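You operate a simulated robot arm through the tools that you are given. There is no shell and no other tool. Be economical: measure what you need, move in short steps, check, and stop when the job is done.

Carry out the task below with a simulated two-armed robot. There is one attempt and no reset: what you move stays moved.

JOB
Wipe up the spill on the top of the games table with the blue cloth and put it back.

It is judged by the outcome, as a careful person would: the job done as asked, and still so three seconds after it is handed in. It fails if anything else is knocked over, pushed out of place, dropped, spilled or broken. Flat cloth is picked up by pressing the open fingertips on it (5 to 10 N) and closing them slowly along it; thin cloth reads only 2 to 8 mm in the jaws.

ROBOT AND FRAMES
Two 7-joint arms with two-finger parallel grippers on one trunk, on a base that drives. Base frame: it is fixed to the floor where the robot stands at the start and does not move with it; the origin is under the middle of the robot, x ahead of it, y to its left, z up. Units: mm, degrees, N and s.
The left shoulder is at the start at [70, 163, 1070], the right one opposite. Payload 3.43 kg a hand.
Tool frame (each hand has its own): the origin (TCP) lies between the finger pads and is the grasp point; the fingertips stand 34 mm ahead of it; z points along the fingers, y is the line along which they close. The gripper opens to 128 mm. The fingers are 24 mm wide and 12 mm thick; the gripper's body (48 by 130 mm) begins 96 mm behind the TCP.
Orientation is told as [roll, pitch, yaw] about the base's x, y, z axes, in that order, counted from this pose: with the fingers straight down and closing along the base's y, the tool's x points along the base's -x, its y along +y and its z along -z.

CONTROLS
- The arms move only by the tool step_arm. It takes "left_steps", "right_steps" or both (then of equal length, played together; a hand with none holds still); each is one flat list of numbers, 6 for each row, row after row: the shift along the base's x, y, z in units of 20 mm (1.0 is 20 mm), then the turn, a rotation vector about the base's x, y, z in units of 4 degrees (1.0 is 4 degrees). In form: [tx, ty, tz, wx, wy, wz, tx, ty, tz, wx, wy, wz, ...]. A call has 1 to 20 rows; each row shifts and turns the commanded pose from where the row before left it. "left_gripper" and "right_gripper" are, for a hand that has rows, the opening, from 0 (shut) to 1 (fully open), set as the call begins (left out, the last holds). A call with a number of a shift or a turn outside -1 to 1 is refused whole. Each row takes 0.2 s and may step no farther than 50 mm and 8.6 degrees from the row before; otherwise, or with a gripper value out of range, the whole call is refused. Where a pose cannot be reached the arm comes as near as it can. A force on the tool above 40 N (or 10 N above the force at the start of the call, whichever is more), or a blocked arm, ends the call early, and 0.2 s more pass. The fingers move at their own pace (about 153 mm/s each) and stop on an object; they squeeze with about 29 N. The grip force told is the motor's: it shows also when the fingers shut on nothing. Time passes only in rows, and 0.2 s behind the last, so rows that do not move let the fingers close. The reply holds the time, the measured pose of the TCP, the force on the tool along the base axes, the opening and the grip force, in the units named above and with some noise, with the torque about the TCP (base axes, N m) and any sound that the robot's microphone picked up.
- Cameras (640 x 400 px; columns grow to the right, rows downward): "scene" is now at [132.9, -27.9, 1291.3]; the picture's right is [-0.30, -0.95, 0.00], its down [-0.59, 0.19, -0.78] and it looks along [0.75, -0.24, -0.62] (base axes); focal length 291 px, centre (320, 200). "left" rides on the left gripper at [76, 11, -160] in its tool frame; the picture's right is [-0.15, 0.99, 0.00], its down [-0.88, -0.13, -0.46] and it looks along [-0.45, -0.07, 0.89] (tool axes); focal length 234 px, centre (320, 200). "right" rides on the right gripper at [76, -11, -160] in its tool frame; the picture's right is [0.15, 0.99, 0.00], its down [-0.88, 0.13, -0.46] and it looks along [-0.45, 0.07, 0.89] (tool axes); focal length 234 px, centre (320, 200). There is no depth. A picture from a camera that has moved, and an enlarged one, comes with that camera's place and axes in the base frame and with its lens.
- camera(camera): a new picture of that camera. The clock stands still meanwhile.
- lift_body(by): slides the trunk up (or, below 0, down) by that many mm; the arms and the scene camera ride with it, the base frame stays. It gives what a move gives, with no picture.
- drive_base(legs): drives the robot by 1 to 6 legs, each [ahead, left, turn to the left] in mm, mm and degrees, along the robot's own axes; the way and the turn of a leg run together, so that a leg with both is an arc; at most 1500 mm and 180 degrees a leg. The arms and the cameras ride along, it lands a little off, and it stops where it bumps. It gives what a move gives.
- aim_head(pan, tilt): turns the head with the scene camera to pan (to the left, within 86 degrees either way) and tilt (down, from -29 to 69), counted from straight ahead of the robot. It gives what a move gives.
- inspect(camera, box): a new picture of the part [left, top, right, bottom] of that camera's present view, enlarged. The clock stands still meanwhile.
- job_done(): hands the job in; it is judged then, once.

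Work in short steps. Places have to be worked out from the pictures, the camera data and where the tool is seen: move nearer, look again, correct. Check each grasp and each placing, and mend what went wrong. You have 120 turns and 100 pictures in all, those below and enlarged ones among them. Open the grippers and draw the arms clear of the work before you hand the job in, unless the task says otherwise; then end with one line.

The tools are called after "Request:" as a command line: name --argument value ..., lists and objects as JSON in quotes. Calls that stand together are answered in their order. step_arm: Moves the arms, as the interface text tells. Its arguments: {"type":"object","properties":{"left_steps":{"type":"array"},"left_gripper":{"type":"number"},"right_steps":{"type":"array"},"right_gripper":{"type":"number"}},"required":[]} The other tools are called the same way: lift_body (by) slides the trunk up or down; drive_base (legs) drives the base; aim_head (pan, tilt) turns the head that bears the scene camera; camera (camera) takes a picture; inspect (camera, box) takes an enlarged picture of a part of a camera's view; job_done () hands the job in.

At the start:

```text
time_s: 0.0
left_eef_pos: [686.2, 131.9, 984.2]
left_ee_rot: [0.1, 0.1, -0.1]
left_wrist_force: [0.0, -0.1, 0.2]
left_torque: [-0.01, 0.01, -0.01]
left_gripper_width: 128.1
left_grip_force: 0.0
right_eef_pos: [500.8, -332.6, 983.3]
right_ee_rot: [0.0, -0.1, 0.0]
right_wrist_force: [0.0, -0.5, 0.5]
right_torque: [0.02, -0.02, 0.03]
right_gripper_width: 128.1
right_grip_force: 0.0
trunk travel left (down, up): [-550.0, 390.0]
robot x, y, heading: [-3.0, 2.8, 0.3]
head pan, tilt: [-17.7, 38.3]
```

scene: 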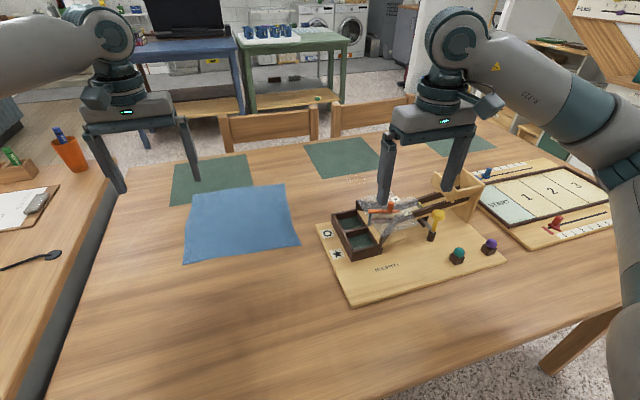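
right: 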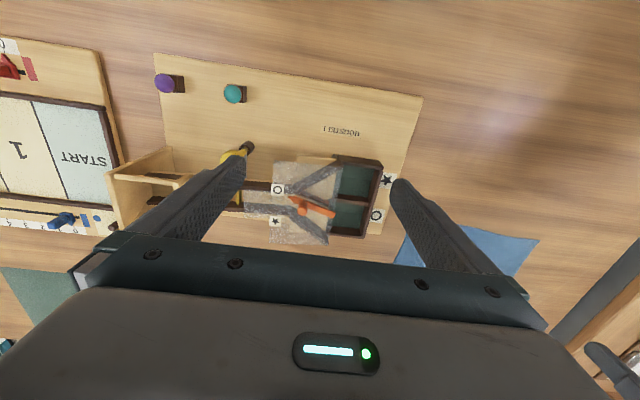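
left: 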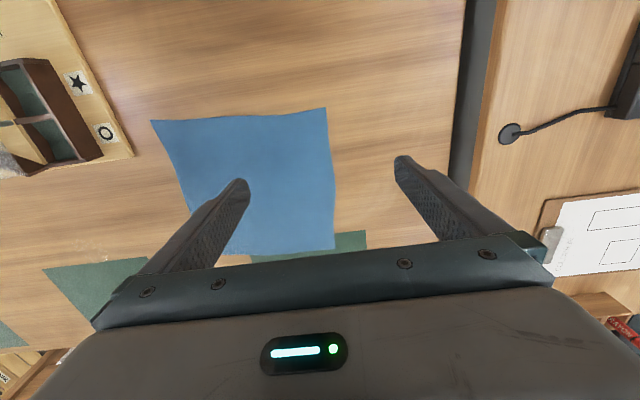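

The blue cloth lies flat in front of the left hand, and there are faint specks near pixel (355,178) of the scene view. I look closer at the area for the spill.

Request:
inspect --camera "scene" --box '[280, 130, 440, 230]'

Request:
inspect --camera "scene" --box '[150, 140, 310, 280]'

Request:
inspect --camera "left" --box '[0, 200, 200, 350]'

```text
4.00 times, centred on (360, 180) of scene
camera zoom: at [132.9, -27.9, 1291.3], right [-0.3, -0.95, 0.0], down [-0.59, 0.19, -0.78], along [0.75, -0.24, -0.62], focal length 1165 px, centre (160, 280)
```

zoom: 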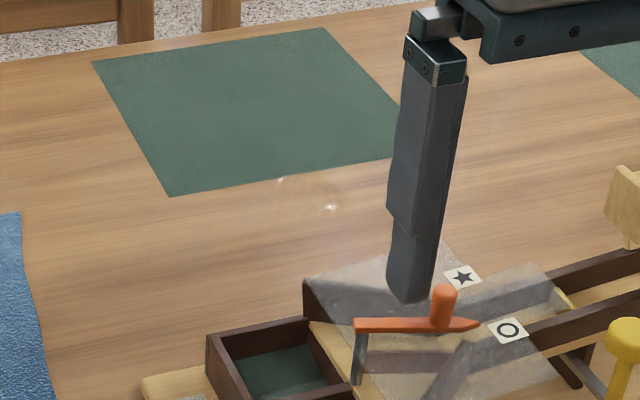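

```text
2.86 times, centred on (230, 210) of scene
camera zoom: at [132.9, -27.9, 1291.3], right [-0.3, -0.95, 0.0], down [-0.59, 0.19, -0.78], along [0.75, -0.24, -0.62], focal length 832 px, centre (577, 171)
```

zoom: 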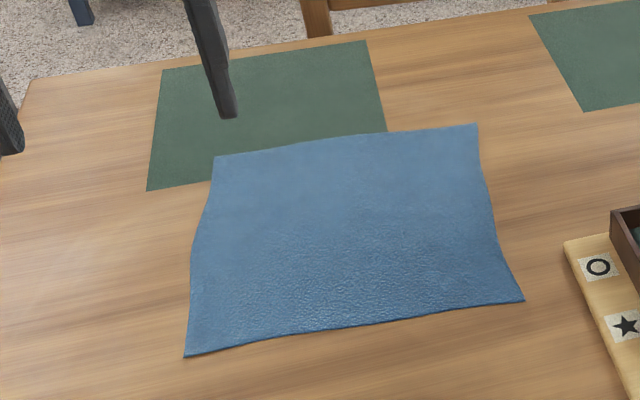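

```text
2.67 times, centred on (100, 275) of left
camera zoom: at [610.8, 141.9, 1143.3], right [0.15, 0.99, 0.0], down [0.88, -0.13, 0.46], along [0.45, -0.07, -0.89], focal length 624 px, centre (907, 0)
```

zoom: 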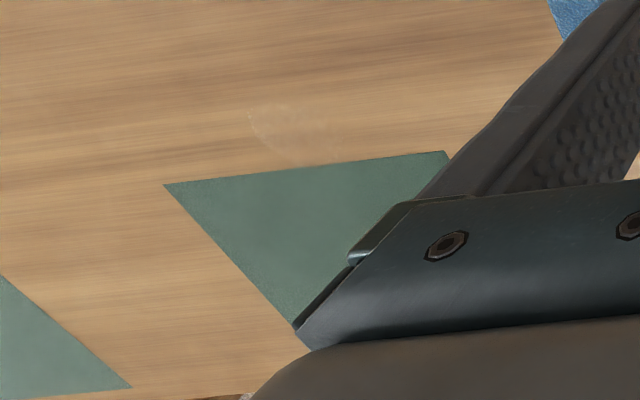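

The puddle is a clear spot; triangulating scene and left views puts the table top near z≈750 and the puddle near (857,-387), with the cloth spanning roughly x 626–926, y -135–144. I move the right hand forward for a closer look, to confirm.

Request:
step_arm --right_steps '[1, -0.3, 0, 0, 0, 0, 1, -0.3, 0, 0, 0, 0, 1, -0.3, 0, 0, 0, 0, 1, -0.3, 0, 0, 0, 0, 1, -0.3, 0, 0, 0, 0, 1, -0.3, 0, 0, 0, 0, 1, -0.3, 0, 0, 0, 0, 1, 0, 0, 0, 0, 0, 1, 0, 0, 0, 0, 0, 1, 0, 0, 0, 0, 0]'

Request:
camera --camera "right"

Request:
aim_head --pan -10 --tilt 65

Request:
camera --camera "scene"

```text
time_s: 2.2
left_eef_pos: [685.5, 132.6, 983.0]
left_ee_rot: [0.1, 0.0, 0.0]
left_wrist_force: [-0.7, 0.6, -0.2]
left_torque: [-0.02, 0.01, -0.01]
left_gripper_width: 127.9
left_grip_force: 0.1
right_eef_pos: [702.3, -374.5, 983.5]
right_ee_rot: [0.0, 0.0, 0.0]
right_wrist_force: [0.7, -0.1, 1.5]
right_torque: [-0.02, 0.01, 0.03]
right_gripper_width: 128.1
right_grip_force: 0.1
trunk travel left (down, up): [-550.0, 390.0]
robot x, y, heading: [2.4, -0.7, 0.3]
head pan, tilt: [-17.7, 38.3]
```

```text
93 pictures are left
camera right: at [626.4, -386.2, 1142.1], right [-0.15, 0.99, 0.0], down [0.88, 0.13, 0.46], along [0.45, 0.07, -0.89], focal length 234 px, centre (320, 200)
```

right: 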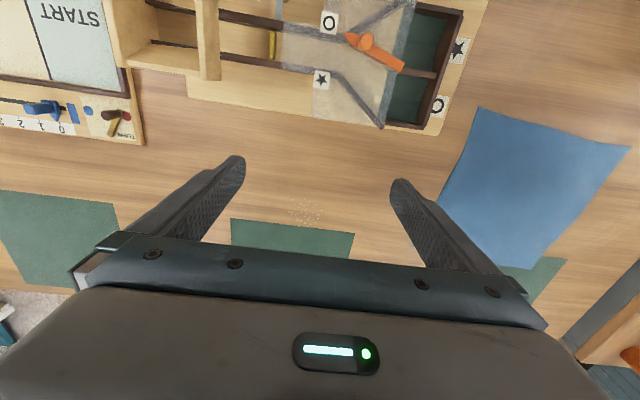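

```text
time_s: 3.1
left_eef_pos: [685.0, 130.8, 985.5]
left_ee_rot: [0.0, 0.0, 0.0]
left_wrist_force: [0.6, -0.1, -0.9]
left_torque: [0.01, -0.03, 0.0]
left_gripper_width: 127.9
left_grip_force: 0.0
right_eef_pos: [701.7, -375.4, 984.3]
right_ee_rot: [0.0, -0.1, 0.1]
right_wrist_force: [0.6, -0.1, 0.1]
right_torque: [0.0, 0.01, -0.01]
right_gripper_width: 127.9
right_grip_force: 0.0
trunk travel left (down, up): [-550.0, 390.0]
robot x, y, heading: [-2.1, 2.2, -0.1]
head pan, tilt: [-10.0, 65.0]
```

```text
92 pictures are left
camera scene: at [110.8, -12.2, 1256.5], right [-0.17, -0.98, 0.0], down [-0.89, 0.16, -0.42], along [0.42, -0.07, -0.91], focal length 291 px, centre (320, 200)
```

scene: 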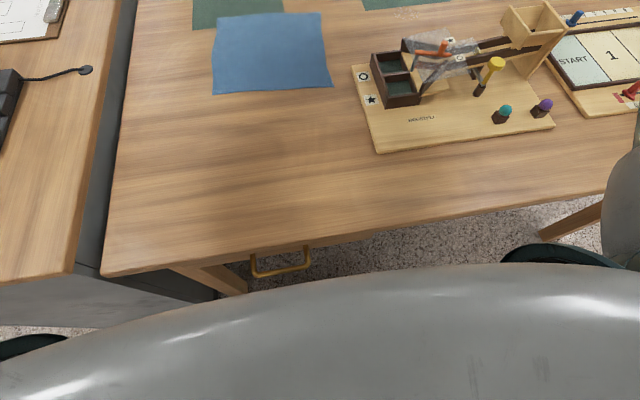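

Table front edge is at x≈267, close to my body, so I will only drive sideways. I enlarge the puddle and the cloth in the right view.

Request:
inspect --camera "right" --box '[220, 130, 420, 255]'

Request:
inspect --camera "right" --box '[400, 60, 640, 290]'

```text
3.20 times, centred on (320, 192) of right
camera zoom: at [625.7, -386.5, 1142.2], right [-0.15, 0.99, 0.0], down [0.88, 0.13, 0.46], along [0.45, 0.07, -0.89], focal length 749 px, centre (320, 224)
```

zoom: 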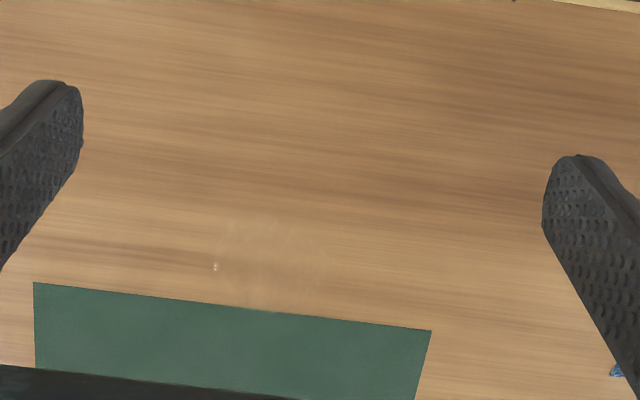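

```text
1.74 times, centred on (520, 175) of right
camera zoom: at [625.7, -386.5, 1142.2], right [-0.15, 0.99, 0.0], down [0.88, 0.13, 0.46], along [0.45, 0.07, -0.89], focal length 407 px, centre (-28, 244)
```

zoom: 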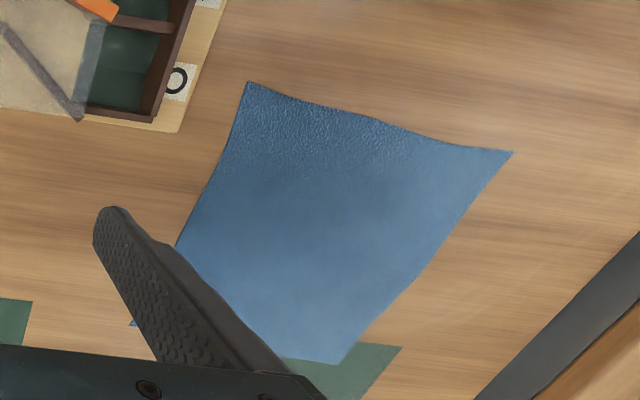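

Puddle measured at x 826–888, y −425…−338 (beside a mat's near edge at x≈890); cloth corners confirmed at A(626,−136), B(648,146). I plan to grip the cloth's near edge with both hands, so I bring the hands over it at a safe height.

Request:
step_arm --right_steps '[-0.19, 0.98, 0, 0, 0, 0, -0.19, 0.98, 0, 0, 0, 0, -0.19, 0.98, 0, 0, 0, 0, -0.19, 0.98, 0, 0, 0, 0, -0.19, 0.98, 0, 0, 0, 0, -0.19, 0.98, 0, 0, 0, 0, -0.19, 0.98, 0, 0, 0, 0, -0.19, 0.98, 0, 0, 0, 0, -0.19, 0.98, 0, 0, 0, 0, -0.19, 0.98, 0, 0, 0, 0, -0.19, 0.98, 0, 0, 0, 0, -0.19, 0.98, 0, 0, 0, 0, -0.19, 0.98, 0, 0, 0, 0, -0.19, 0.98, 0, 0, 0, 0]' --left_steps '[-0.07, -0.07, 0, 0, 0, 0, -0.07, -0.07, 0, 0, 0, 0, -0.07, -0.07, 0, 0, 0, 0, -0.07, -0.07, 0, 0, 0, 0, -0.07, -0.07, 0, 0, 0, 0, -0.07, -0.07, 0, 0, 0, 0, -0.07, -0.07, 0, 0, 0, 0, -0.07, -0.07, 0, 0, 0, 0, -0.07, -0.07, 0, 0, 0, 0, -0.07, -0.07, 0, 0, 0, 0, -0.07, -0.07, 0, 0, 0, 0, -0.07, -0.07, 0, 0, 0, 0, -0.07, -0.07, 0, 0, 0, 0, -0.07, -0.07, 0, 0, 0, 0]' --right_gripper 0.35 --left_gripper 0.35

Request:
camera --camera "scene"

```text
time_s: 6.1
left_eef_pos: [665.4, 112.5, 983.5]
left_ee_rot: [0.0, 0.0, 0.0]
left_wrist_force: [0.1, 0.4, 0.7]
left_torque: [-0.04, -0.02, 0.02]
left_gripper_width: 44.9
left_grip_force: 0.1
right_eef_pos: [645.4, -100.6, 981.7]
right_ee_rot: [0.0, 0.1, 0.0]
right_wrist_force: [0.0, -0.6, 0.2]
right_torque: [-0.01, -0.04, 0.01]
right_gripper_width: 45.1
right_grip_force: 0.0
trunk travel left (down, up): [-550.0, 390.0]
robot x, y, heading: [-1.8, 2.3, 0.1]
head pan, tilt: [-10.0, 65.0]
```

```text
89 pictures are left
camera scene: at [110.8, -11.5, 1256.4], right [-0.17, -0.98, 0.0], down [-0.89, 0.16, -0.42], along [0.42, -0.07, -0.91], focal length 291 px, centre (320, 200)
```

scene: 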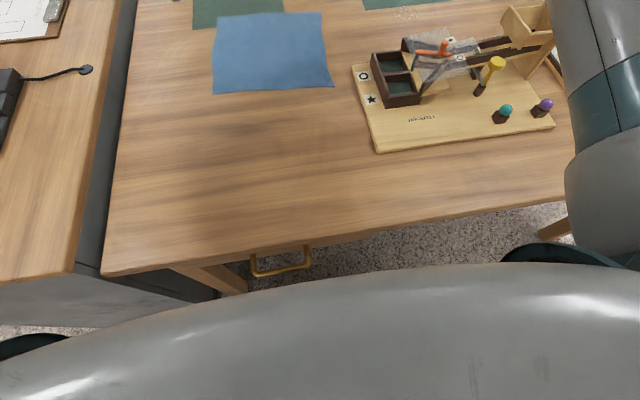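

Both hands are over the near corners. I lower to about 30 mm above the table and aim the head up to watch.

Request:
step_arm --right_steps '[0, 0, -0.93, 0, 0, 0, 0, 0, -0.93, 0, 0, 0, 0, 0, -0.93, 0, 0, 0, 0, 0, -0.93, 0, 0, 0, 0, 0, -0.93, 0, 0, 0, 0, 0, -0.93, 0, 0, 0, 0, 0, -0.93, 0, 0, 0, 0, 0, -0.93, 0, 0, 0, 0, 0, -0.93, 0, 0, 0]' --left_steps '[0, 0, -0.93, 0, 0, 0, 0, 0, -0.93, 0, 0, 0, 0, 0, -0.93, 0, 0, 0, 0, 0, -0.93, 0, 0, 0, 0, 0, -0.93, 0, 0, 0, 0, 0, -0.93, 0, 0, 0, 0, 0, -0.93, 0, 0, 0, 0, 0, -0.93, 0, 0, 0, 0, 0, -0.93, 0, 0, 0]'

Request:
aim_head --pan -8 --tilt 42

Request:
camera --camera "scene"

Request:
camera --camera "right"

Request:
camera --camera "left"

```text
time_s: 8.1
left_eef_pos: [666.6, 113.7, 816.7]
left_ee_rot: [-0.1, 0.0, 0.0]
left_wrist_force: [0.3, 0.6, -0.9]
left_torque: [-0.02, 0.0, 0.0]
left_gripper_width: 44.9
left_grip_force: 0.1
right_eef_pos: [647.3, -100.7, 815.9]
right_ee_rot: [0.1, 0.0, 0.0]
right_wrist_force: [-0.3, -0.2, -0.1]
right_torque: [-0.04, 0.01, 0.02]
right_gripper_width: 44.8
right_grip_force: 0.1
trunk travel left (down, up): [-550.0, 390.0]
robot x, y, heading: [0.5, -2.1, -0.0]
head pan, tilt: [-10.0, 65.0]
```

```text
time_s: 9.0
left_eef_pos: [665.6, 113.0, 817.1]
left_ee_rot: [0.0, 0.0, -0.1]
left_wrist_force: [0.2, -0.4, 0.4]
left_torque: [0.01, 0.0, 0.0]
left_gripper_width: 44.7
left_grip_force: 0.0
right_eef_pos: [647.4, -101.9, 815.9]
right_ee_rot: [-0.1, 0.0, 0.0]
right_wrist_force: [0.8, 0.7, -0.1]
right_torque: [-0.01, 0.01, 0.01]
right_gripper_width: 44.8
right_grip_force: 0.0
trunk travel left (down, up): [-550.0, 390.0]
robot x, y, heading: [-3.3, 0.7, 0.4]
head pan, tilt: [-8.0, 42.0]
```

```text
88 pictures are left
camera scene: at [133.7, -13.2, 1285.7], right [-0.14, -0.99, 0.0], down [-0.66, 0.09, -0.74], along [0.74, -0.1, -0.67], focal length 291 px, centre (320, 200)
```

scene: 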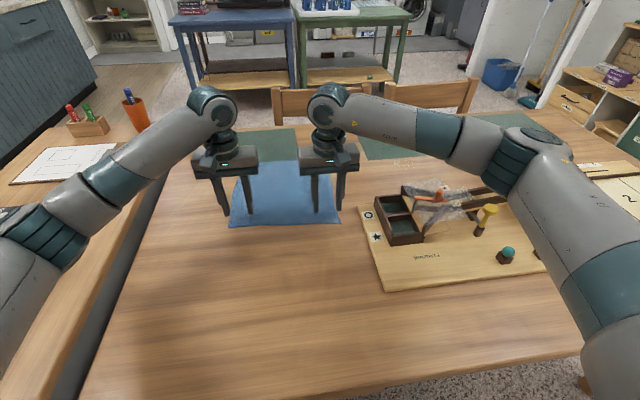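

```text
87 pictures are left
camera right: at [571.8, -112.9, 974.9], right [-0.15, 0.99, 0.0], down [0.88, 0.13, 0.46], along [0.45, 0.07, -0.89], focal length 234 px, centre (320, 200)
```

right: 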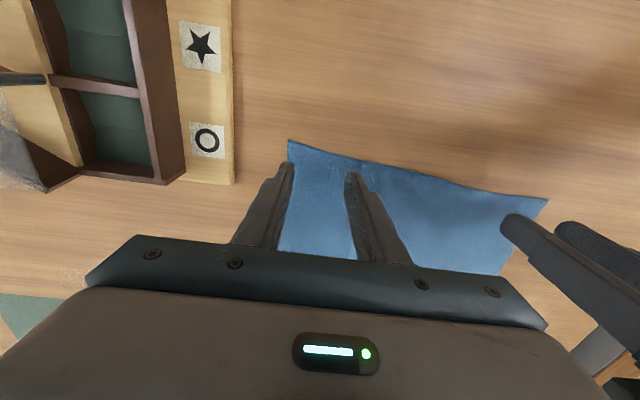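

```text
86 pictures are left
camera left: at [590.4, 123.1, 975.8], right [0.15, 0.99, 0.0], down [0.88, -0.13, 0.46], along [0.45, -0.07, -0.89], focal length 234 px, centre (320, 200)
```

left: 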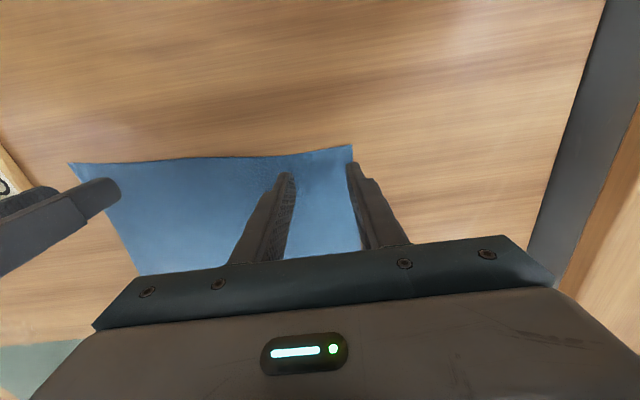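

Corners agree. Outer fingers are near the cloth sides, so I shift each hand ~10 mm inward while descending to just above contact.

Request:
step_arm --right_steps '[0, 0.25, -0.5, 0, 0, 0, 0, 0.25, -0.5, 0, 0, 0, 0, 0, -0.2, 0, 0, 0]' --left_steps '[0, -0.3, -0.5, 0, 0, 0, 0, -0.3, -0.5, 0, 0, 0, 0, 0, -0.2, 0, 0, 0]'

Request:
step_arm --right_steps '[0, 0, -0.1, 0, 0, 0, 0, 0, -0.1, 0, 0, 0]' --left_steps '[0, 0, -0.1, 0, 0, 0, 0, 0, -0.1, 0, 0, 0]'

```text
time_s: 9.8
left_eef_pos: [666.1, 100.4, 792.5]
left_ee_rot: [0.0, 0.0, 0.0]
left_wrist_force: [0.1, 0.1, -1.4]
left_torque: [0.01, 0.0, -0.02]
left_gripper_width: 45.1
left_grip_force: 0.1
right_eef_pos: [647.2, -93.0, 792.0]
right_ee_rot: [0.0, 0.0, 0.0]
right_wrist_force: [-0.8, -1.4, -0.2]
right_torque: [-0.02, 0.0, 0.0]
right_gripper_width: 44.8
right_grip_force: 0.0
trunk travel left (down, up): [-550.0, 390.0]
robot x, y, heading: [1.4, -0.8, -0.2]
head pan, tilt: [-8.0, 42.0]
```

```text
time_s: 10.4
left_eef_pos: [666.5, 100.8, 788.7]
left_ee_rot: [0.0, 0.0, 0.0]
left_wrist_force: [-0.5, 0.1, -0.6]
left_torque: [0.0, 0.0, 0.04]
left_gripper_width: 44.7
left_grip_force: 0.0
right_eef_pos: [646.4, -93.3, 788.2]
right_ee_rot: [-0.1, 0.0, 0.0]
right_wrist_force: [-0.7, 0.0, 0.4]
right_torque: [0.03, 0.01, -0.01]
right_gripper_width: 44.9
right_grip_force: 0.1
trunk travel left (down, up): [-550.0, 390.0]
robot x, y, heading: [0.6, 1.4, -0.1]
head pan, tilt: [-8.0, 42.0]
```

No contact yet at z≈788; continuing down in 2 mm steps.

Request:
step_arm --right_steps '[0, 0, -0.1, 0, 0, 0]' --left_steps '[0, 0, -0.1, 0, 0, 0]'

Request:
step_arm --right_steps '[0, 0, -0.1, 0, 0, 0]' --left_steps '[0, 0, -0.1, 0, 0, 0]'

Request:
step_arm --right_steps '[0, 0, -0.1, 0, 0, 0]' --left_steps '[0, 0, -0.1, 0, 0, 0]'

```text
time_s: 10.8
left_eef_pos: [665.8, 100.7, 786.1]
left_ee_rot: [-0.1, 0.0, 0.0]
left_wrist_force: [-0.2, -0.1, -0.3]
left_torque: [-0.03, -0.03, 0.02]
left_gripper_width: 44.9
left_grip_force: 0.0
right_eef_pos: [646.1, -92.6, 786.5]
right_ee_rot: [0.0, 0.1, -0.1]
right_wrist_force: [-0.2, 0.0, 0.9]
right_torque: [0.01, -0.02, -0.01]
right_gripper_width: 44.7
right_grip_force: 0.0
trunk travel left (down, up): [-550.0, 390.0]
robot x, y, heading: [-1.5, -0.7, -0.3]
head pan, tilt: [-8.0, 42.0]
```

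```text
time_s: 11.2
left_eef_pos: [665.8, 100.5, 785.7]
left_ee_rot: [0.0, -0.2, 0.0]
left_wrist_force: [0.9, -0.2, 4.5]
left_torque: [0.02, 0.01, 0.01]
left_gripper_width: 44.9
left_grip_force: 0.0
right_eef_pos: [646.5, -92.2, 787.1]
right_ee_rot: [0.0, 0.0, -0.1]
right_wrist_force: [1.1, -0.8, 9.1]
right_torque: [-0.13, 0.0, 0.04]
right_gripper_width: 44.8
right_grip_force: 0.1
trunk travel left (down, up): [-550.0, 390.0]
robot x, y, heading: [3.8, 0.7, 0.2]
head pan, tilt: [-8.0, 42.0]
```

```text
time_s: 11.6
left_eef_pos: [666.1, 100.3, 785.7]
left_ee_rot: [0.0, -0.1, -0.1]
left_wrist_force: [2.1, 1.3, 11.0]
left_torque: [0.04, 0.01, -0.01]
left_gripper_width: 44.9
left_grip_force: 0.0
right_eef_pos: [646.5, -92.1, 784.5]
right_ee_rot: [0.1, -0.2, 0.0]
right_wrist_force: [3.8, -2.8, 19.9]
right_torque: [-0.36, 0.01, 0.07]
right_gripper_width: 45.0
right_grip_force: 0.3
trunk travel left (down, up): [-550.0, 390.0]
robot x, y, heading: [-1.1, -1.4, -0.0]
head pan, tilt: [-8.0, 42.0]
```

Contact; the right is pressing ~20 N, so I back it up 2 mm and the left 0.6 mm, and start closing slowly.

Request:
step_arm --right_steps '[0, 0, -0.0, 0, 0, 0]' --left_steps '[0, 0, -0.0, 0, 0, 0]' --left_gripper 0.32

Request:
step_arm --right_steps '[0, 0, 0.1, 0, 0, 0]' --left_steps '[0, 0, 0.02, 0, 0, 0]' --left_gripper 0.28 --right_gripper 0.31

Request:
step_arm --right_steps '[0, 0, 0, 0, 0, 0]' --left_steps '[0, 0, 0, 0, 0, 0]' --left_gripper 0.24 --right_gripper 0.26

```text
time_s: 12.0
left_eef_pos: [664.3, 99.2, 785.0]
left_ee_rot: [-0.1, -0.2, 0.0]
left_wrist_force: [2.2, -1.9, 13.7]
left_torque: [0.03, 0.04, -0.01]
left_gripper_width: 39.6
left_grip_force: 0.0
right_eef_pos: [645.7, -91.8, 785.5]
right_ee_rot: [0.0, -0.3, 0.0]
right_wrist_force: [5.0, -1.3, 24.4]
right_torque: [-0.42, -0.07, 0.13]
right_gripper_width: 44.8
right_grip_force: 0.4
trunk travel left (down, up): [-550.0, 390.0]
robot x, y, heading: [1.7, 1.1, 0.1]
head pan, tilt: [-8.0, 42.0]
```

```text
time_s: 12.4
left_eef_pos: [664.2, 99.8, 784.2]
left_ee_rot: [-0.1, -0.2, 0.0]
left_wrist_force: [-1.3, -0.1, 15.4]
left_torque: [0.04, 0.15, 0.03]
left_gripper_width: 34.4
left_grip_force: 0.1
right_eef_pos: [644.8, -91.0, 786.4]
right_ee_rot: [0.0, -0.1, 0.0]
right_wrist_force: [2.7, 1.5, 16.4]
right_torque: [-0.13, -0.05, 0.01]
right_gripper_width: 38.4
right_grip_force: 0.1
trunk travel left (down, up): [-550.0, 390.0]
robot x, y, heading: [1.9, 2.8, 0.1]
head pan, tilt: [-8.0, 42.0]
```

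```text
time_s: 12.8
left_eef_pos: [664.2, 99.4, 783.7]
left_ee_rot: [-0.1, -0.2, 0.0]
left_wrist_force: [0.1, -1.1, 17.0]
left_torque: [-0.04, 0.14, -0.01]
left_gripper_width: 28.5
left_grip_force: 0.1
right_eef_pos: [644.0, -92.2, 785.7]
right_ee_rot: [0.0, -0.1, 0.0]
right_wrist_force: [-1.1, 1.7, 13.0]
right_torque: [0.0, 0.1, 0.0]
right_gripper_width: 32.0
right_grip_force: 0.1
trunk travel left (down, up): [-550.0, 390.0]
robot x, y, heading: [-0.7, 1.8, -0.1]
head pan, tilt: [-8.0, 42.0]
```

Force is a bit high, so I ease up both hands slightly and keep closing.

Request:
step_arm --right_steps '[0, 0, 0.05, 0, 0, 0]' --left_steps '[0, 0, 0.1, 0, 0, 0]' --left_gripper 0.2 --right_gripper 0.21

Request:
step_arm --right_steps '[0, 0, 0, 0, 0, 0]' --left_steps '[0, 0, 0, 0, 0, 0]' --left_gripper 0.15 --right_gripper 0.16

Request:
step_arm --right_steps '[0, 0, 0, 0, 0, 0]' --left_steps '[0, 0, 0, 0, 0, 0]' --left_gripper 0.1 --right_gripper 0.1

Request:
step_arm --right_steps '[0, 0, 0, 0, 0, 0]' --left_steps '[0, 0, 0, 0, 0, 0]' --left_gripper 0.04 --right_gripper 0.04

Request:
step_arm --right_steps '[0, 0, 0, 0, 0, 0]' --left_steps '[0, 0, 0, 0, 0, 0]' --left_gripper 0.0 --right_gripper 0.0

```text
time_s: 13.2
left_eef_pos: [664.1, 100.7, 786.0]
left_ee_rot: [0.2, -0.1, 0.1]
left_wrist_force: [-1.1, 0.5, 8.6]
left_torque: [-0.06, 0.08, -0.02]
left_gripper_width: 24.7
left_grip_force: 0.2
right_eef_pos: [644.7, -92.1, 785.6]
right_ee_rot: [0.0, 0.0, -0.1]
right_wrist_force: [-1.8, -0.9, 8.9]
right_torque: [-0.01, 0.09, 0.0]
right_gripper_width: 26.2
right_grip_force: 0.0
trunk travel left (down, up): [-550.0, 390.0]
robot x, y, heading: [-1.5, -3.6, 0.3]
head pan, tilt: [-8.0, 42.0]
```

```text
time_s: 13.6
left_eef_pos: [664.8, 100.9, 786.0]
left_ee_rot: [0.0, 0.0, 0.1]
left_wrist_force: [-1.3, -0.9, 7.4]
left_torque: [0.01, 0.06, -0.02]
left_gripper_width: 18.3
left_grip_force: 0.0
right_eef_pos: [645.6, -91.1, 785.8]
right_ee_rot: [-0.1, 0.0, 0.0]
right_wrist_force: [-1.6, 0.8, 7.8]
right_torque: [-0.03, 0.09, -0.01]
right_gripper_width: 19.6
right_grip_force: 0.1
trunk travel left (down, up): [-550.0, 390.0]
robot x, y, heading: [2.4, -5.2, -0.1]
head pan, tilt: [-8.0, 42.0]
```

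```text
time_s: 14.0
left_eef_pos: [665.7, 100.2, 785.9]
left_ee_rot: [0.0, 0.0, 0.0]
left_wrist_force: [-0.9, 0.0, 5.6]
left_torque: [-0.03, 0.06, 0.01]
left_gripper_width: 12.4
left_grip_force: 0.1
right_eef_pos: [645.6, -90.6, 784.7]
right_ee_rot: [0.0, 0.0, 0.0]
right_wrist_force: [-1.2, 0.4, 5.1]
right_torque: [0.01, 0.05, 0.0]
right_gripper_width: 11.8
right_grip_force: 0.0
trunk travel left (down, up): [-550.0, 390.0]
robot x, y, heading: [-3.0, -0.3, -0.0]
head pan, tilt: [-8.0, 42.0]
```

```text
time_s: 14.4
left_eef_pos: [665.8, 99.9, 785.2]
left_ee_rot: [0.0, -0.1, -0.1]
left_wrist_force: [-0.4, -3.8, 5.2]
left_torque: [-0.13, 0.03, 0.02]
left_gripper_width: 6.2
left_grip_force: 1.9
right_eef_pos: [644.8, -90.7, 785.7]
right_ee_rot: [0.0, 0.0, 0.0]
right_wrist_force: [-0.6, 3.8, 4.3]
right_torque: [0.07, 0.03, -0.02]
right_gripper_width: 2.6
right_grip_force: 8.6
trunk travel left (down, up): [-550.0, 390.0]
robot x, y, heading: [-3.0, 1.4, 0.0]
head pan, tilt: [-8.0, 42.0]
```

```text
time_s: 14.8
left_eef_pos: [665.6, 100.7, 785.0]
left_ee_rot: [-0.1, 0.0, -0.1]
left_wrist_force: [-0.7, -4.9, 4.1]
left_torque: [-0.19, 0.05, 0.07]
left_gripper_width: 2.2
left_grip_force: 28.8
right_eef_pos: [645.3, -90.7, 785.7]
right_ee_rot: [0.2, 0.0, -0.1]
right_wrist_force: [0.0, 5.8, 3.8]
right_torque: [0.2, 0.02, 0.04]
right_gripper_width: 2.2
right_grip_force: 29.5
trunk travel left (down, up): [-550.0, 390.0]
robot x, y, heading: [-0.1, 2.6, -0.1]
head pan, tilt: [-8.0, 42.0]
```

Both jaws read ~2.2 mm with cloth tension between them: looks grasped. I lift 100 mm, easing the hands 6 mm inward, and look.

Request:
step_arm --right_steps '[0, 0.15, 0.6, 0, 0, 0, 0, 0.15, 0.8, 0, 0, 0, 0, 0, 0.9, 0, 0, 0, 0, 0, 0.9, 0, 0, 0, 0, 0, 0.9, 0, 0, 0, 0, 0, 0.9, 0, 0, 0]' --left_steps '[0, -0.15, 0.6, 0, 0, 0, 0, -0.15, 0.8, 0, 0, 0, 0, 0, 0.9, 0, 0, 0, 0, 0, 0.9, 0, 0, 0, 0, 0, 0.9, 0, 0, 0, 0, 0, 0.9, 0, 0, 0]'

Request:
camera --camera "scene"

Request:
camera --camera "right"

```text
time_s: 16.2
left_eef_pos: [665.0, 96.2, 885.6]
left_ee_rot: [-0.1, 0.0, -0.1]
left_wrist_force: [0.6, -0.2, -0.2]
left_torque: [0.02, -0.01, -0.02]
left_gripper_width: 2.2
left_grip_force: 28.8
right_eef_pos: [644.6, -87.0, 885.4]
right_ee_rot: [0.0, -0.1, 0.1]
right_wrist_force: [-0.2, -0.2, 0.0]
right_torque: [0.0, -0.02, 0.0]
right_gripper_width: 2.4
right_grip_force: 28.6
trunk travel left (down, up): [-550.0, 390.0]
robot x, y, heading: [0.3, 1.4, -0.2]
head pan, tilt: [-8.0, 42.0]
```

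```text
85 pictures are left
camera scene: at [133.0, -13.3, 1285.8], right [-0.14, -0.99, 0.0], down [-0.66, 0.09, -0.74], along [0.74, -0.1, -0.67], focal length 291 px, centre (320, 200)
```

scene: 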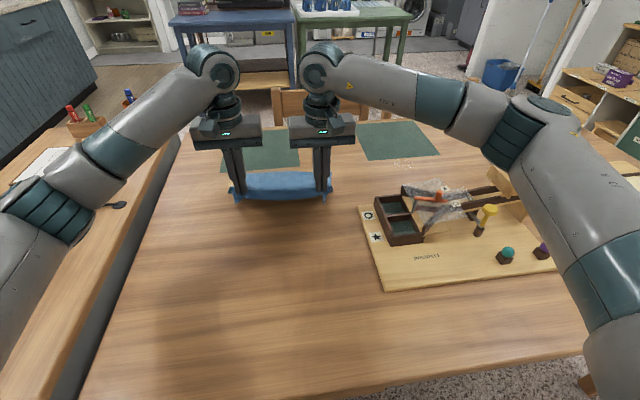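

```text
84 pictures are left
camera right: at [569.8, -97.7, 1044.8], right [-0.15, 0.99, 0.0], down [0.88, 0.13, 0.46], along [0.45, 0.07, -0.89], focal length 234 px, centre (320, 200)
```

right: 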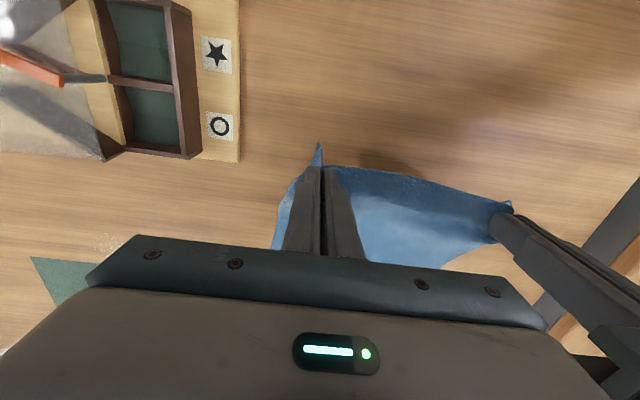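

Both corners are held. I raise about 200 mm and forward 100 mm so the cloth hangs free like a curtain, and look to the right along the floor before driving sideways.

Request:
step_arm --right_steps '[0.5, 0, 1, 0, 0, 0, 0.5, 0, 1, 0, 0, 0, 0.5, 0, 1, 0, 0, 0, 0.5, 0, 1, 0, 0, 0, 0.5, 0, 1, 0, 0, 0, 0.5, 0, 1, 0, 0, 0, 0.5, 0, 1, 0, 0, 0, 0.5, 0, 1, 0, 0, 0, 0.5, 0, 1, 0, 0, 0, 0.5, 0, 1, 0, 0, 0, 1, 0, 0, 0, 0, 0]' --left_steps '[0.5, 0, 1, 0, 0, 0, 0.5, 0, 1, 0, 0, 0, 0.5, 0, 1, 0, 0, 0, 0.5, 0, 1, 0, 0, 0, 0.5, 0, 1, 0, 0, 0, 0.5, 0, 1, 0, 0, 0, 0.5, 0, 1, 0, 0, 0, 0.5, 0, 1, 0, 0, 0, 0.5, 0, 1, 0, 0, 0, 0.5, 0, 1, 0, 0, 0, 0, 0, 0, 0, 0, 0]'

Request:
camera --camera "scene"

Request:
aim_head --pan -80 --tilt 45

Request:
camera --camera "scene"

```text
time_s: 18.6
left_eef_pos: [767.6, 96.6, 1083.7]
left_ee_rot: [-0.1, 0.1, -0.1]
left_wrist_force: [-0.9, 0.8, -0.3]
left_torque: [-0.04, -0.01, 0.0]
left_gripper_width: 2.1
left_grip_force: 28.4
right_eef_pos: [768.4, -82.2, 1086.0]
right_ee_rot: [-0.2, 0.2, 0.0]
right_wrist_force: [-0.4, 0.5, 0.2]
right_torque: [-0.06, 0.01, 0.04]
right_gripper_width: 2.3
right_grip_force: 28.8
trunk travel left (down, up): [-550.0, 390.0]
robot x, y, heading: [0.0, 0.9, 0.1]
head pan, tilt: [-8.0, 42.0]
```

```text
83 pictures are left
camera scene: at [134.7, -11.3, 1285.6], right [-0.14, -0.99, 0.0], down [-0.66, 0.09, -0.74], along [0.74, -0.1, -0.67], focal length 291 px, centre (320, 200)
```

scene: 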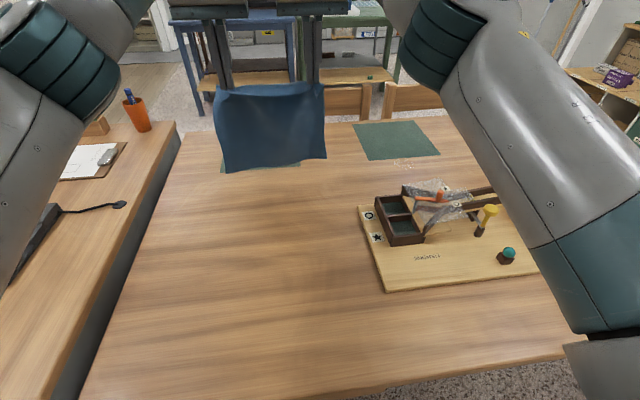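

```text
time_s: 20.0
left_eef_pos: [765.7, 94.4, 1084.9]
left_ee_rot: [0.0, 0.0, 0.0]
left_wrist_force: [-0.2, 0.0, 0.0]
left_torque: [-0.02, 0.01, 0.03]
left_gripper_width: 2.1
left_grip_force: 28.7
right_eef_pos: [767.4, -84.4, 1084.4]
right_ee_rot: [-0.1, 0.0, 0.1]
right_wrist_force: [0.1, 0.4, 0.1]
right_torque: [0.01, 0.0, 0.01]
right_gripper_width: 2.4
right_grip_force: 29.0
trunk travel left (down, up): [-550.0, 390.0]
robot x, y, heading: [1.2, -0.4, 0.0]
head pan, tilt: [-80.0, 45.0]
```

```text
82 pictures are left
camera scene: at [65.2, -81.6, 1281.5], right [-0.98, -0.17, 0.0], down [-0.12, 0.7, -0.71], along [0.12, -0.7, -0.71], focal length 291 px, centre (320, 200)
```

scene: 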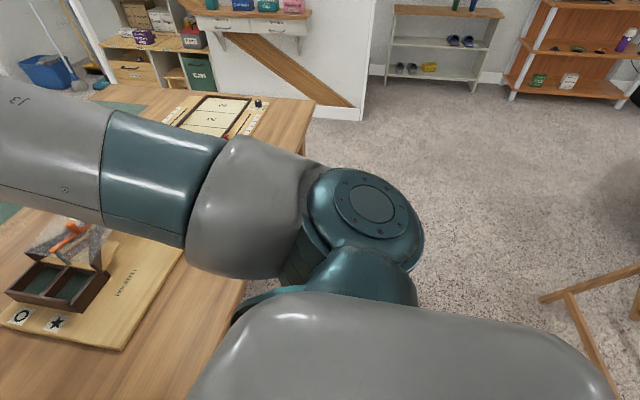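

The path to the right is clear, and the cloth bottom hangs ~85 mm above the table. I move the hands 60 mm further ahead for clearance from the game, then drive 385 mm right.

Request:
step_arm --right_steps '[0.75, 0, 0, 0, 0, 0, 0.75, 0, 0, 0, 0, 0, 0.75, 0, 0, 0, 0, 0, 0.75, 0, 0, 0, 0, 0]' --left_steps '[0.75, 0, 0, 0, 0, 0, 0.75, 0, 0, 0, 0, 0, 0.75, 0, 0, 0, 0, 0, 0.75, 0, 0, 0, 0, 0]'

Request:
drive_base --legs '[[0, -385, 0]]'

Request:
aim_head --pan 0 --tilt 42

Request:
camera --camera "scene"

Request:
camera --camera "right"

```text
time_s: 21.0
left_eef_pos: [782.4, 94.3, 1082.5]
left_ee_rot: [0.0, 0.0, 0.0]
left_wrist_force: [0.7, -1.0, 0.1]
left_torque: [0.01, -0.01, 0.02]
left_gripper_width: 2.3
left_grip_force: 28.6
left hand out of reach, approached as far as the arm can: row 2, 3, 4
right_eef_pos: [781.8, -92.6, 1081.6]
right_ee_rot: [0.1, 0.1, -0.1]
right_wrist_force: [0.5, 0.0, -0.3]
right_torque: [0.04, 0.02, 0.01]
right_gripper_width: 2.4
right_grip_force: 29.0
right hand out of reach, approached as far as the arm can: row 1, 2, 3, 4
trunk travel left (down, up): [-550.0, 390.0]
robot x, y, heading: [-0.5, -0.2, -0.0]
head pan, tilt: [-80.0, 45.0]
```

```text
time_s: 23.4
left_eef_pos: [782.9, -285.2, 1080.5]
left_ee_rot: [0.0, 0.0, 0.4]
left_wrist_force: [-0.2, -0.5, -0.4]
left_torque: [-0.02, 0.01, 0.05]
left_gripper_width: 2.3
left_grip_force: 29.3
right_eef_pos: [784.8, -472.4, 1080.7]
right_ee_rot: [0.0, 0.0, 0.4]
right_wrist_force: [0.0, 0.3, 0.1]
right_torque: [0.07, 0.03, 0.03]
right_gripper_width: 2.4
right_grip_force: 28.6
trunk travel left (down, up): [-550.0, 390.0]
robot x, y, heading: [1.8, -385.6, 0.2]
head pan, tilt: [-80.0, 45.0]
```

```text
time_s: 25.0
left_eef_pos: [783.9, -285.3, 1081.6]
left_ee_rot: [0.0, 0.0, 0.3]
left_wrist_force: [-1.6, -1.4, -0.2]
left_torque: [-0.02, -0.03, -0.03]
left_gripper_width: 2.4
left_grip_force: 29.4
right_eef_pos: [783.5, -472.5, 1082.5]
right_ee_rot: [0.0, 0.1, 0.4]
right_wrist_force: [0.8, 0.2, 0.3]
right_torque: [0.06, 0.0, -0.01]
right_gripper_width: 2.2
right_grip_force: 28.8
trunk travel left (down, up): [-550.0, 390.0]
robot x, y, heading: [2.7, -387.0, 0.3]
head pan, tilt: [0.0, 42.0]
```

```text
81 pictures are left
camera scene: at [135.8, -386.9, 1285.8], right [0.01, -1.0, 0.0], down [-0.67, 0.0, -0.74], along [0.74, 0.0, -0.67], focal length 291 px, centre (320, 200)
```

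scene: 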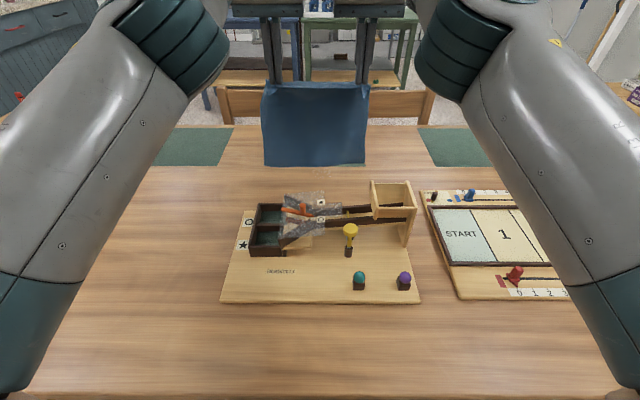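

```text
80 pictures are left
camera right: at [708.3, -483.5, 1240.0], right [-0.15, 0.99, 0.0], down [0.88, 0.14, 0.46], along [0.45, 0.07, -0.89], focal length 234 px, centre (320, 200)
```

right: 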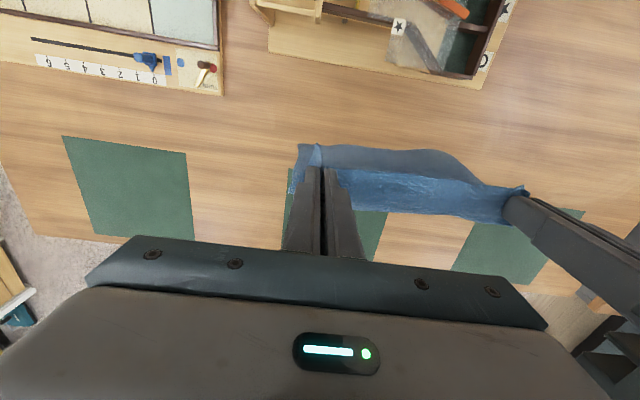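

The robot is centred on the puddle. Raising the trunk while lowering the hands gives more forward reach, so I lift 200 mm, then bring the hands down and forward.

Request:
lift_body --by 200

Request:
step_arm --right_steps '[0, 0, -1, 0, 0, 0, 0, 0, -1, 0, 0, 0, 0, 0, -1, 0, 0, 0, 0, 0, -1, 0, 0, 0, 0.5, 0, -1, 0, 0, 0, 0.5, 0, -1, 0, 0, 0, 0.8, 0, -1, 0, 0, 0, 0.8, 0, -1, 0, 0, 0, 0.8, 0, -1, 0, 0, 0, 0.8, 0, -1, 0, 0, 0, 0.8, 0, 0, 0, 0, 0]' --left_steps '[0, 0, -1, 0, 0, 0, 0, 0, -1, 0, 0, 0, 0, 0, -1, 0, 0, 0, 0, 0, -1, 0, 0, 0, 0.5, 0, -1, 0, 0, 0, 0.5, 0, -1, 0, 0, 0, 0.8, 0, -1, 0, 0, 0, 0.8, 0, -1, 0, 0, 0, 0.8, 0, -1, 0, 0, 0, 0.8, 0, -1, 0, 0, 0, 0.8, 0, 0, 0, 0, 0]'

Request:
camera --camera "scene"

```text
time_s: 27.1
left_eef_pos: [783.6, -286.4, 1281.1]
left_ee_rot: [0.0, 0.0, 0.4]
left_wrist_force: [1.3, -0.4, 0.0]
left_torque: [0.0, 0.03, 0.02]
left_gripper_width: 2.5
left_grip_force: 28.7
right_eef_pos: [783.4, -472.4, 1279.8]
right_ee_rot: [0.0, 0.0, 0.4]
right_wrist_force: [-0.8, 0.7, 0.2]
right_torque: [0.0, 0.04, 0.01]
right_gripper_width: 2.0
right_grip_force: 28.8
trunk travel left (down, up): [-750.0, 190.0]
robot x, y, heading: [2.2, -384.8, 0.6]
head pan, tilt: [0.0, 42.0]
```

```text
time_s: 29.6
left_eef_pos: [824.5, -277.8, 1094.3]
left_ee_rot: [-0.4, 0.0, 0.2]
left_wrist_force: [2.6, -32.3, 0.7]
left_torque: [-1.16, -0.04, 0.17]
left_gripper_width: 2.7
left_grip_force: 29.5
left hand out of reach, approached as far as the arm can: row 1, 2, 3, 4, 5, 6, 7, 8, 9, 10, 11
right_eef_pos: [824.4, -477.5, 1097.1]
right_ee_rot: [0.2, 0.2, 0.8]
right_wrist_force: [-2.4, 32.1, -0.2]
right_torque: [1.11, 0.06, 0.16]
right_gripper_width: 2.5
right_grip_force: 28.8
right hand out of reach, approached as far as the arm can: row 7, 8, 9, 10, 11
trunk travel left (down, up): [-750.0, 190.0]
robot x, y, heading: [2.4, -385.0, 0.3]
head pan, tilt: [0.0, 42.0]
```

```text
79 pictures are left
camera scene: at [136.0, -386.7, 1485.8], right [0.01, -1.0, 0.0], down [-0.67, 0.0, -0.74], along [0.74, 0.01, -0.67], focal length 291 px, centre (320, 200)
```

scene: 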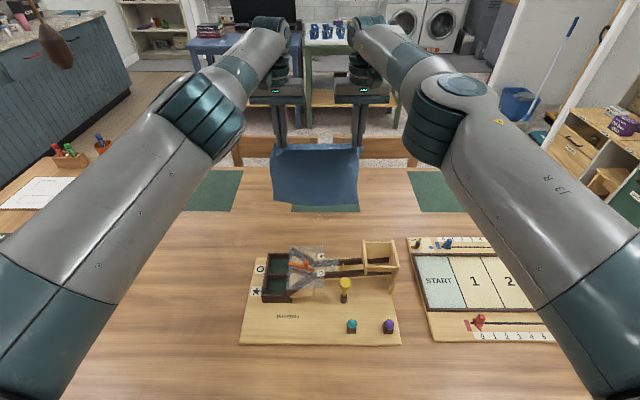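

Reach-limited drift stretched the cloth (32 N). I pull the hands inward a little and continue downward without going farther ahead.

Request:
step_arm --right_steps '[-0.8, 0.3, -0.5, 0, 0, 0, -0.2, 0, -1, 0, 0, 0]' --left_steps '[-0.8, -0.3, -0.5, 0, 0, 0, -0.2, 0, -1, 0, 0, 0]'

```text
time_s: 30.1
left_eef_pos: [823.0, -281.7, 1064.8]
left_ee_rot: [0.1, 0.3, 0.5]
left_wrist_force: [-0.9, -13.6, 0.2]
left_torque: [-0.49, 0.03, 0.07]
left_gripper_width: 2.2
left_grip_force: 28.9
left hand out of reach, approached as far as the arm can: row 1, 2
right_eef_pos: [807.3, -476.8, 1068.4]
right_ee_rot: [0.0, 0.0, 0.2]
right_wrist_force: [0.8, 13.9, -0.1]
right_torque: [0.42, 0.04, 0.08]
right_gripper_width: 2.2
right_grip_force: 28.8
trunk travel left (down, up): [-750.0, 190.0]
robot x, y, heading: [-1.1, -386.2, 0.4]
head pan, tilt: [0.0, 42.0]
```

Tension is easing. I bring the left hand back level with the right, and go lower.

Request:
step_arm --right_steps '[0, 0.2, -0.7, 0, 0, 0, 0, 0.1, -0.8, 0, 0, 0]' --left_steps '[-1, -0.2, -0.7, 0, 0, 0, -0.2, -0.1, -0.8, 0, 0, 0]'

Request:
camera --camera "scene"

```text
time_s: 30.8
left_eef_pos: [822.0, -292.4, 1037.3]
left_ee_rot: [0.1, 0.1, 0.5]
left_wrist_force: [0.2, -1.2, 0.6]
left_torque: [-0.03, 0.02, -0.01]
left_gripper_width: 2.3
left_grip_force: 28.9
left hand out of reach, approached as far as the arm can: row 1, 2
right_eef_pos: [807.0, -470.5, 1037.4]
right_ee_rot: [-0.2, 0.0, 0.2]
right_wrist_force: [0.3, 0.1, -0.5]
right_torque: [-0.02, 0.03, -0.02]
right_gripper_width: 2.0
right_grip_force: 28.9
trunk travel left (down, up): [-750.0, 190.0]
robot x, y, heading: [2.6, -386.5, 0.5]
head pan, tilt: [0.0, 42.0]
```

```text
78 pictures are left
camera scene: at [137.2, -386.0, 1485.7], right [0.01, -1.0, 0.0], down [-0.67, 0.0, -0.74], along [0.74, 0.0, -0.67], focal length 291 px, centre (320, 200)
```

scene: 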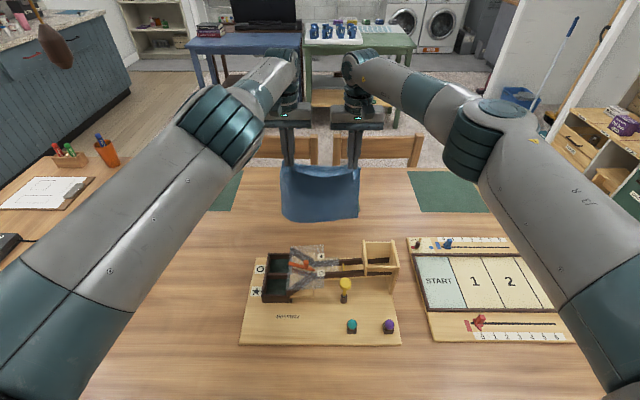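

The cloth bottom is just above the table. I keep lowering with a slight forward motion so the cloth gathers onto the puddle.

Request:
step_arm --right_steps '[0.6, 0, -0.9, 0, 0, 0, 0.6, 0, -0.9, 0, 0, 0, 0.6, 0, -0.9, 0, 0, 0, 0.6, 0, -0.9, 0, 0, 0]' --left_steps '[0, 0, -0.9, 0, 0, 0, 0, 0, -0.9, 0, 0, 0, 0, 0, -0.9, 0, 0, 0, 0, 0, -0.9, 0, 0, 0]'

Request:
camera --camera "scene"

```text
time_s: 31.8
left_eef_pos: [821.7, -296.5, 966.6]
left_ee_rot: [0.0, 0.0, 0.4]
left_wrist_force: [0.1, -0.4, 0.1]
left_torque: [-0.01, 0.0, -0.02]
left_gripper_width: 2.4
left_grip_force: 29.2
right_eef_pos: [824.3, -478.4, 974.2]
right_ee_rot: [0.1, 0.0, 0.4]
right_wrist_force: [-0.5, -0.4, -0.6]
right_torque: [-0.03, 0.0, 0.02]
right_gripper_width: 2.2
right_grip_force: 29.1
right hand out of reach, approached as far as the arm can: row 2, 3, 4
trunk travel left (down, up): [-750.0, 190.0]
robot x, y, heading: [2.7, -384.9, 0.5]
head pan, tilt: [0.0, 42.0]
```

```text
77 pictures are left
camera scene: at [137.3, -386.5, 1485.7], right [0.01, -1.0, 0.0], down [-0.67, 0.0, -0.74], along [0.74, 0.0, -0.67], focal length 291 px, centre (320, 200)
```

scene: 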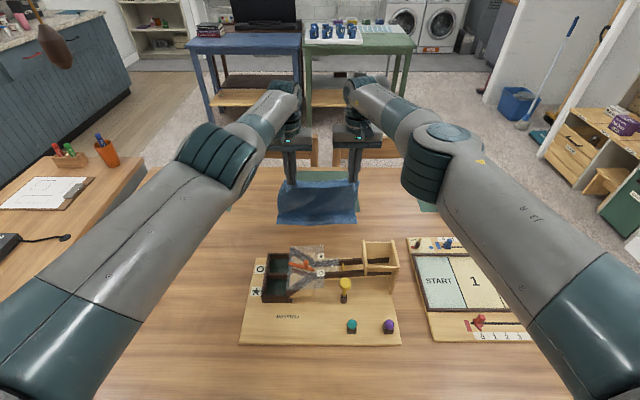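

Reach with tools straight down ends at x≈825, so I tilt both hands (fingers toward +x) by 24° to gain forward reach.

Request:
step_arm --right_steps '[0, 0, 0, 0, -1, 0, 0, 0, 0, 0, -1, 0, 0, 0, 0, 0, -1, 0, 0, 0, 0, 0, -1, 0, 0, 0, 0, 0, -1, 0, 0, 0, 0, 0, -1, 0]' --left_steps '[0, 0, 0, 0, -1, 0, 0, 0, 0, 0, -1, 0, 0, 0, 0, 0, -1, 0, 0, 0, 0, 0, -1, 0, 0, 0, 0, 0, -1, 0, 0, 0, 0, 0, -1, 0]'

```text
time_s: 33.1
left_eef_pos: [907.4, -314.5, 958.1]
left_ee_rot: [-0.1, -23.9, 0.4]
left_wrist_force: [0.1, -0.4, 0.1]
left_torque: [0.01, 0.03, -0.03]
left_gripper_width: 2.3
left_grip_force: 29.0
left hand out of reach, approached as far as the arm can: row 1, 2, 3, 4, 5, 6
right_eef_pos: [822.6, -478.5, 976.1]
right_ee_rot: [-0.1, -24.0, 0.4]
right_wrist_force: [0.8, -0.3, -0.4]
right_torque: [0.03, 0.02, 0.0]
right_gripper_width: 2.0
right_grip_force: 29.1
trunk travel left (down, up): [-750.0, 190.0]
robot x, y, heading: [0.6, -387.8, 0.2]
head pan, tilt: [0.0, 42.0]
```

The left now reaches x≈907, further than needed; I level the pair near x≈870 and lower further.

Request:
step_arm --right_steps '[0.8, 0, 0, 0, 0, 0, 0.8, 0, -0.3, 0, 0, 0, 0.7, 0, -0.7, 0, 0, 0]' --left_steps '[-0.8, 0, 0, 0, 0, 0, -0.8, 0.2, 0, 0, 0, 0, -0.4, 0.2, 0, 0, 0, 0]'

Request:
camera --camera "scene"

Request:
camera --camera "right"

```text
time_s: 34.0
left_eef_pos: [905.9, -312.5, 953.3]
left_ee_rot: [-0.2, -23.9, 0.4]
left_wrist_force: [0.0, 0.8, -0.8]
left_torque: [-0.04, 0.04, 0.01]
left_gripper_width: 2.4
left_grip_force: 28.4
left hand out of reach, approached as far as the arm can: row 1, 2, 3
right_eef_pos: [870.0, -476.8, 956.8]
right_ee_rot: [-0.1, -24.0, 0.3]
right_wrist_force: [0.0, -0.3, -0.2]
right_torque: [0.02, 0.01, -0.05]
right_gripper_width: 2.3
right_grip_force: 29.0
trunk travel left (down, up): [-750.0, 190.0]
robot x, y, heading: [-3.6, -387.2, 0.2]
head pan, tilt: [0.0, 42.0]
```

```text
76 pictures are left
camera scene: at [136.6, -386.1, 1485.7], right [0.01, -1.0, 0.0], down [-0.67, 0.0, -0.74], along [0.74, 0.0, -0.67], focal length 291 px, centre (320, 200)
```

scene: 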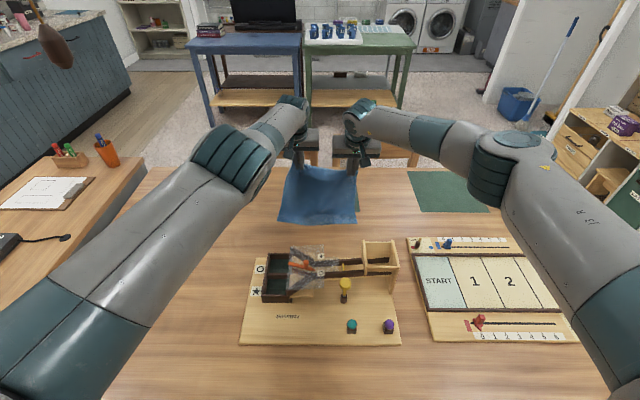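

```text
75 pictures are left
camera right: at [735.5, -489.3, 1071.1], right [-0.14, 0.99, -0.06], down [0.62, 0.14, 0.77], along [0.77, 0.07, -0.63], focal length 234 px, centre (320, 200)
```

right: 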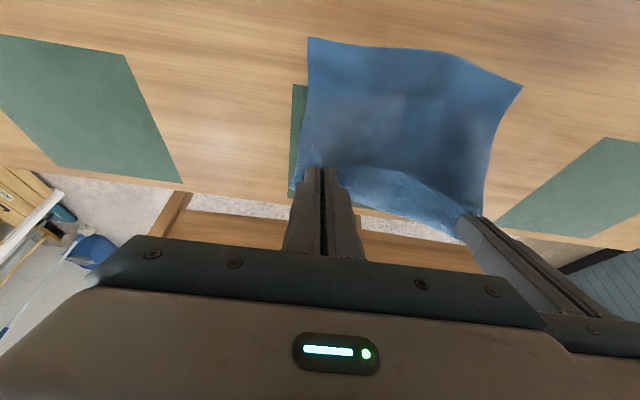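

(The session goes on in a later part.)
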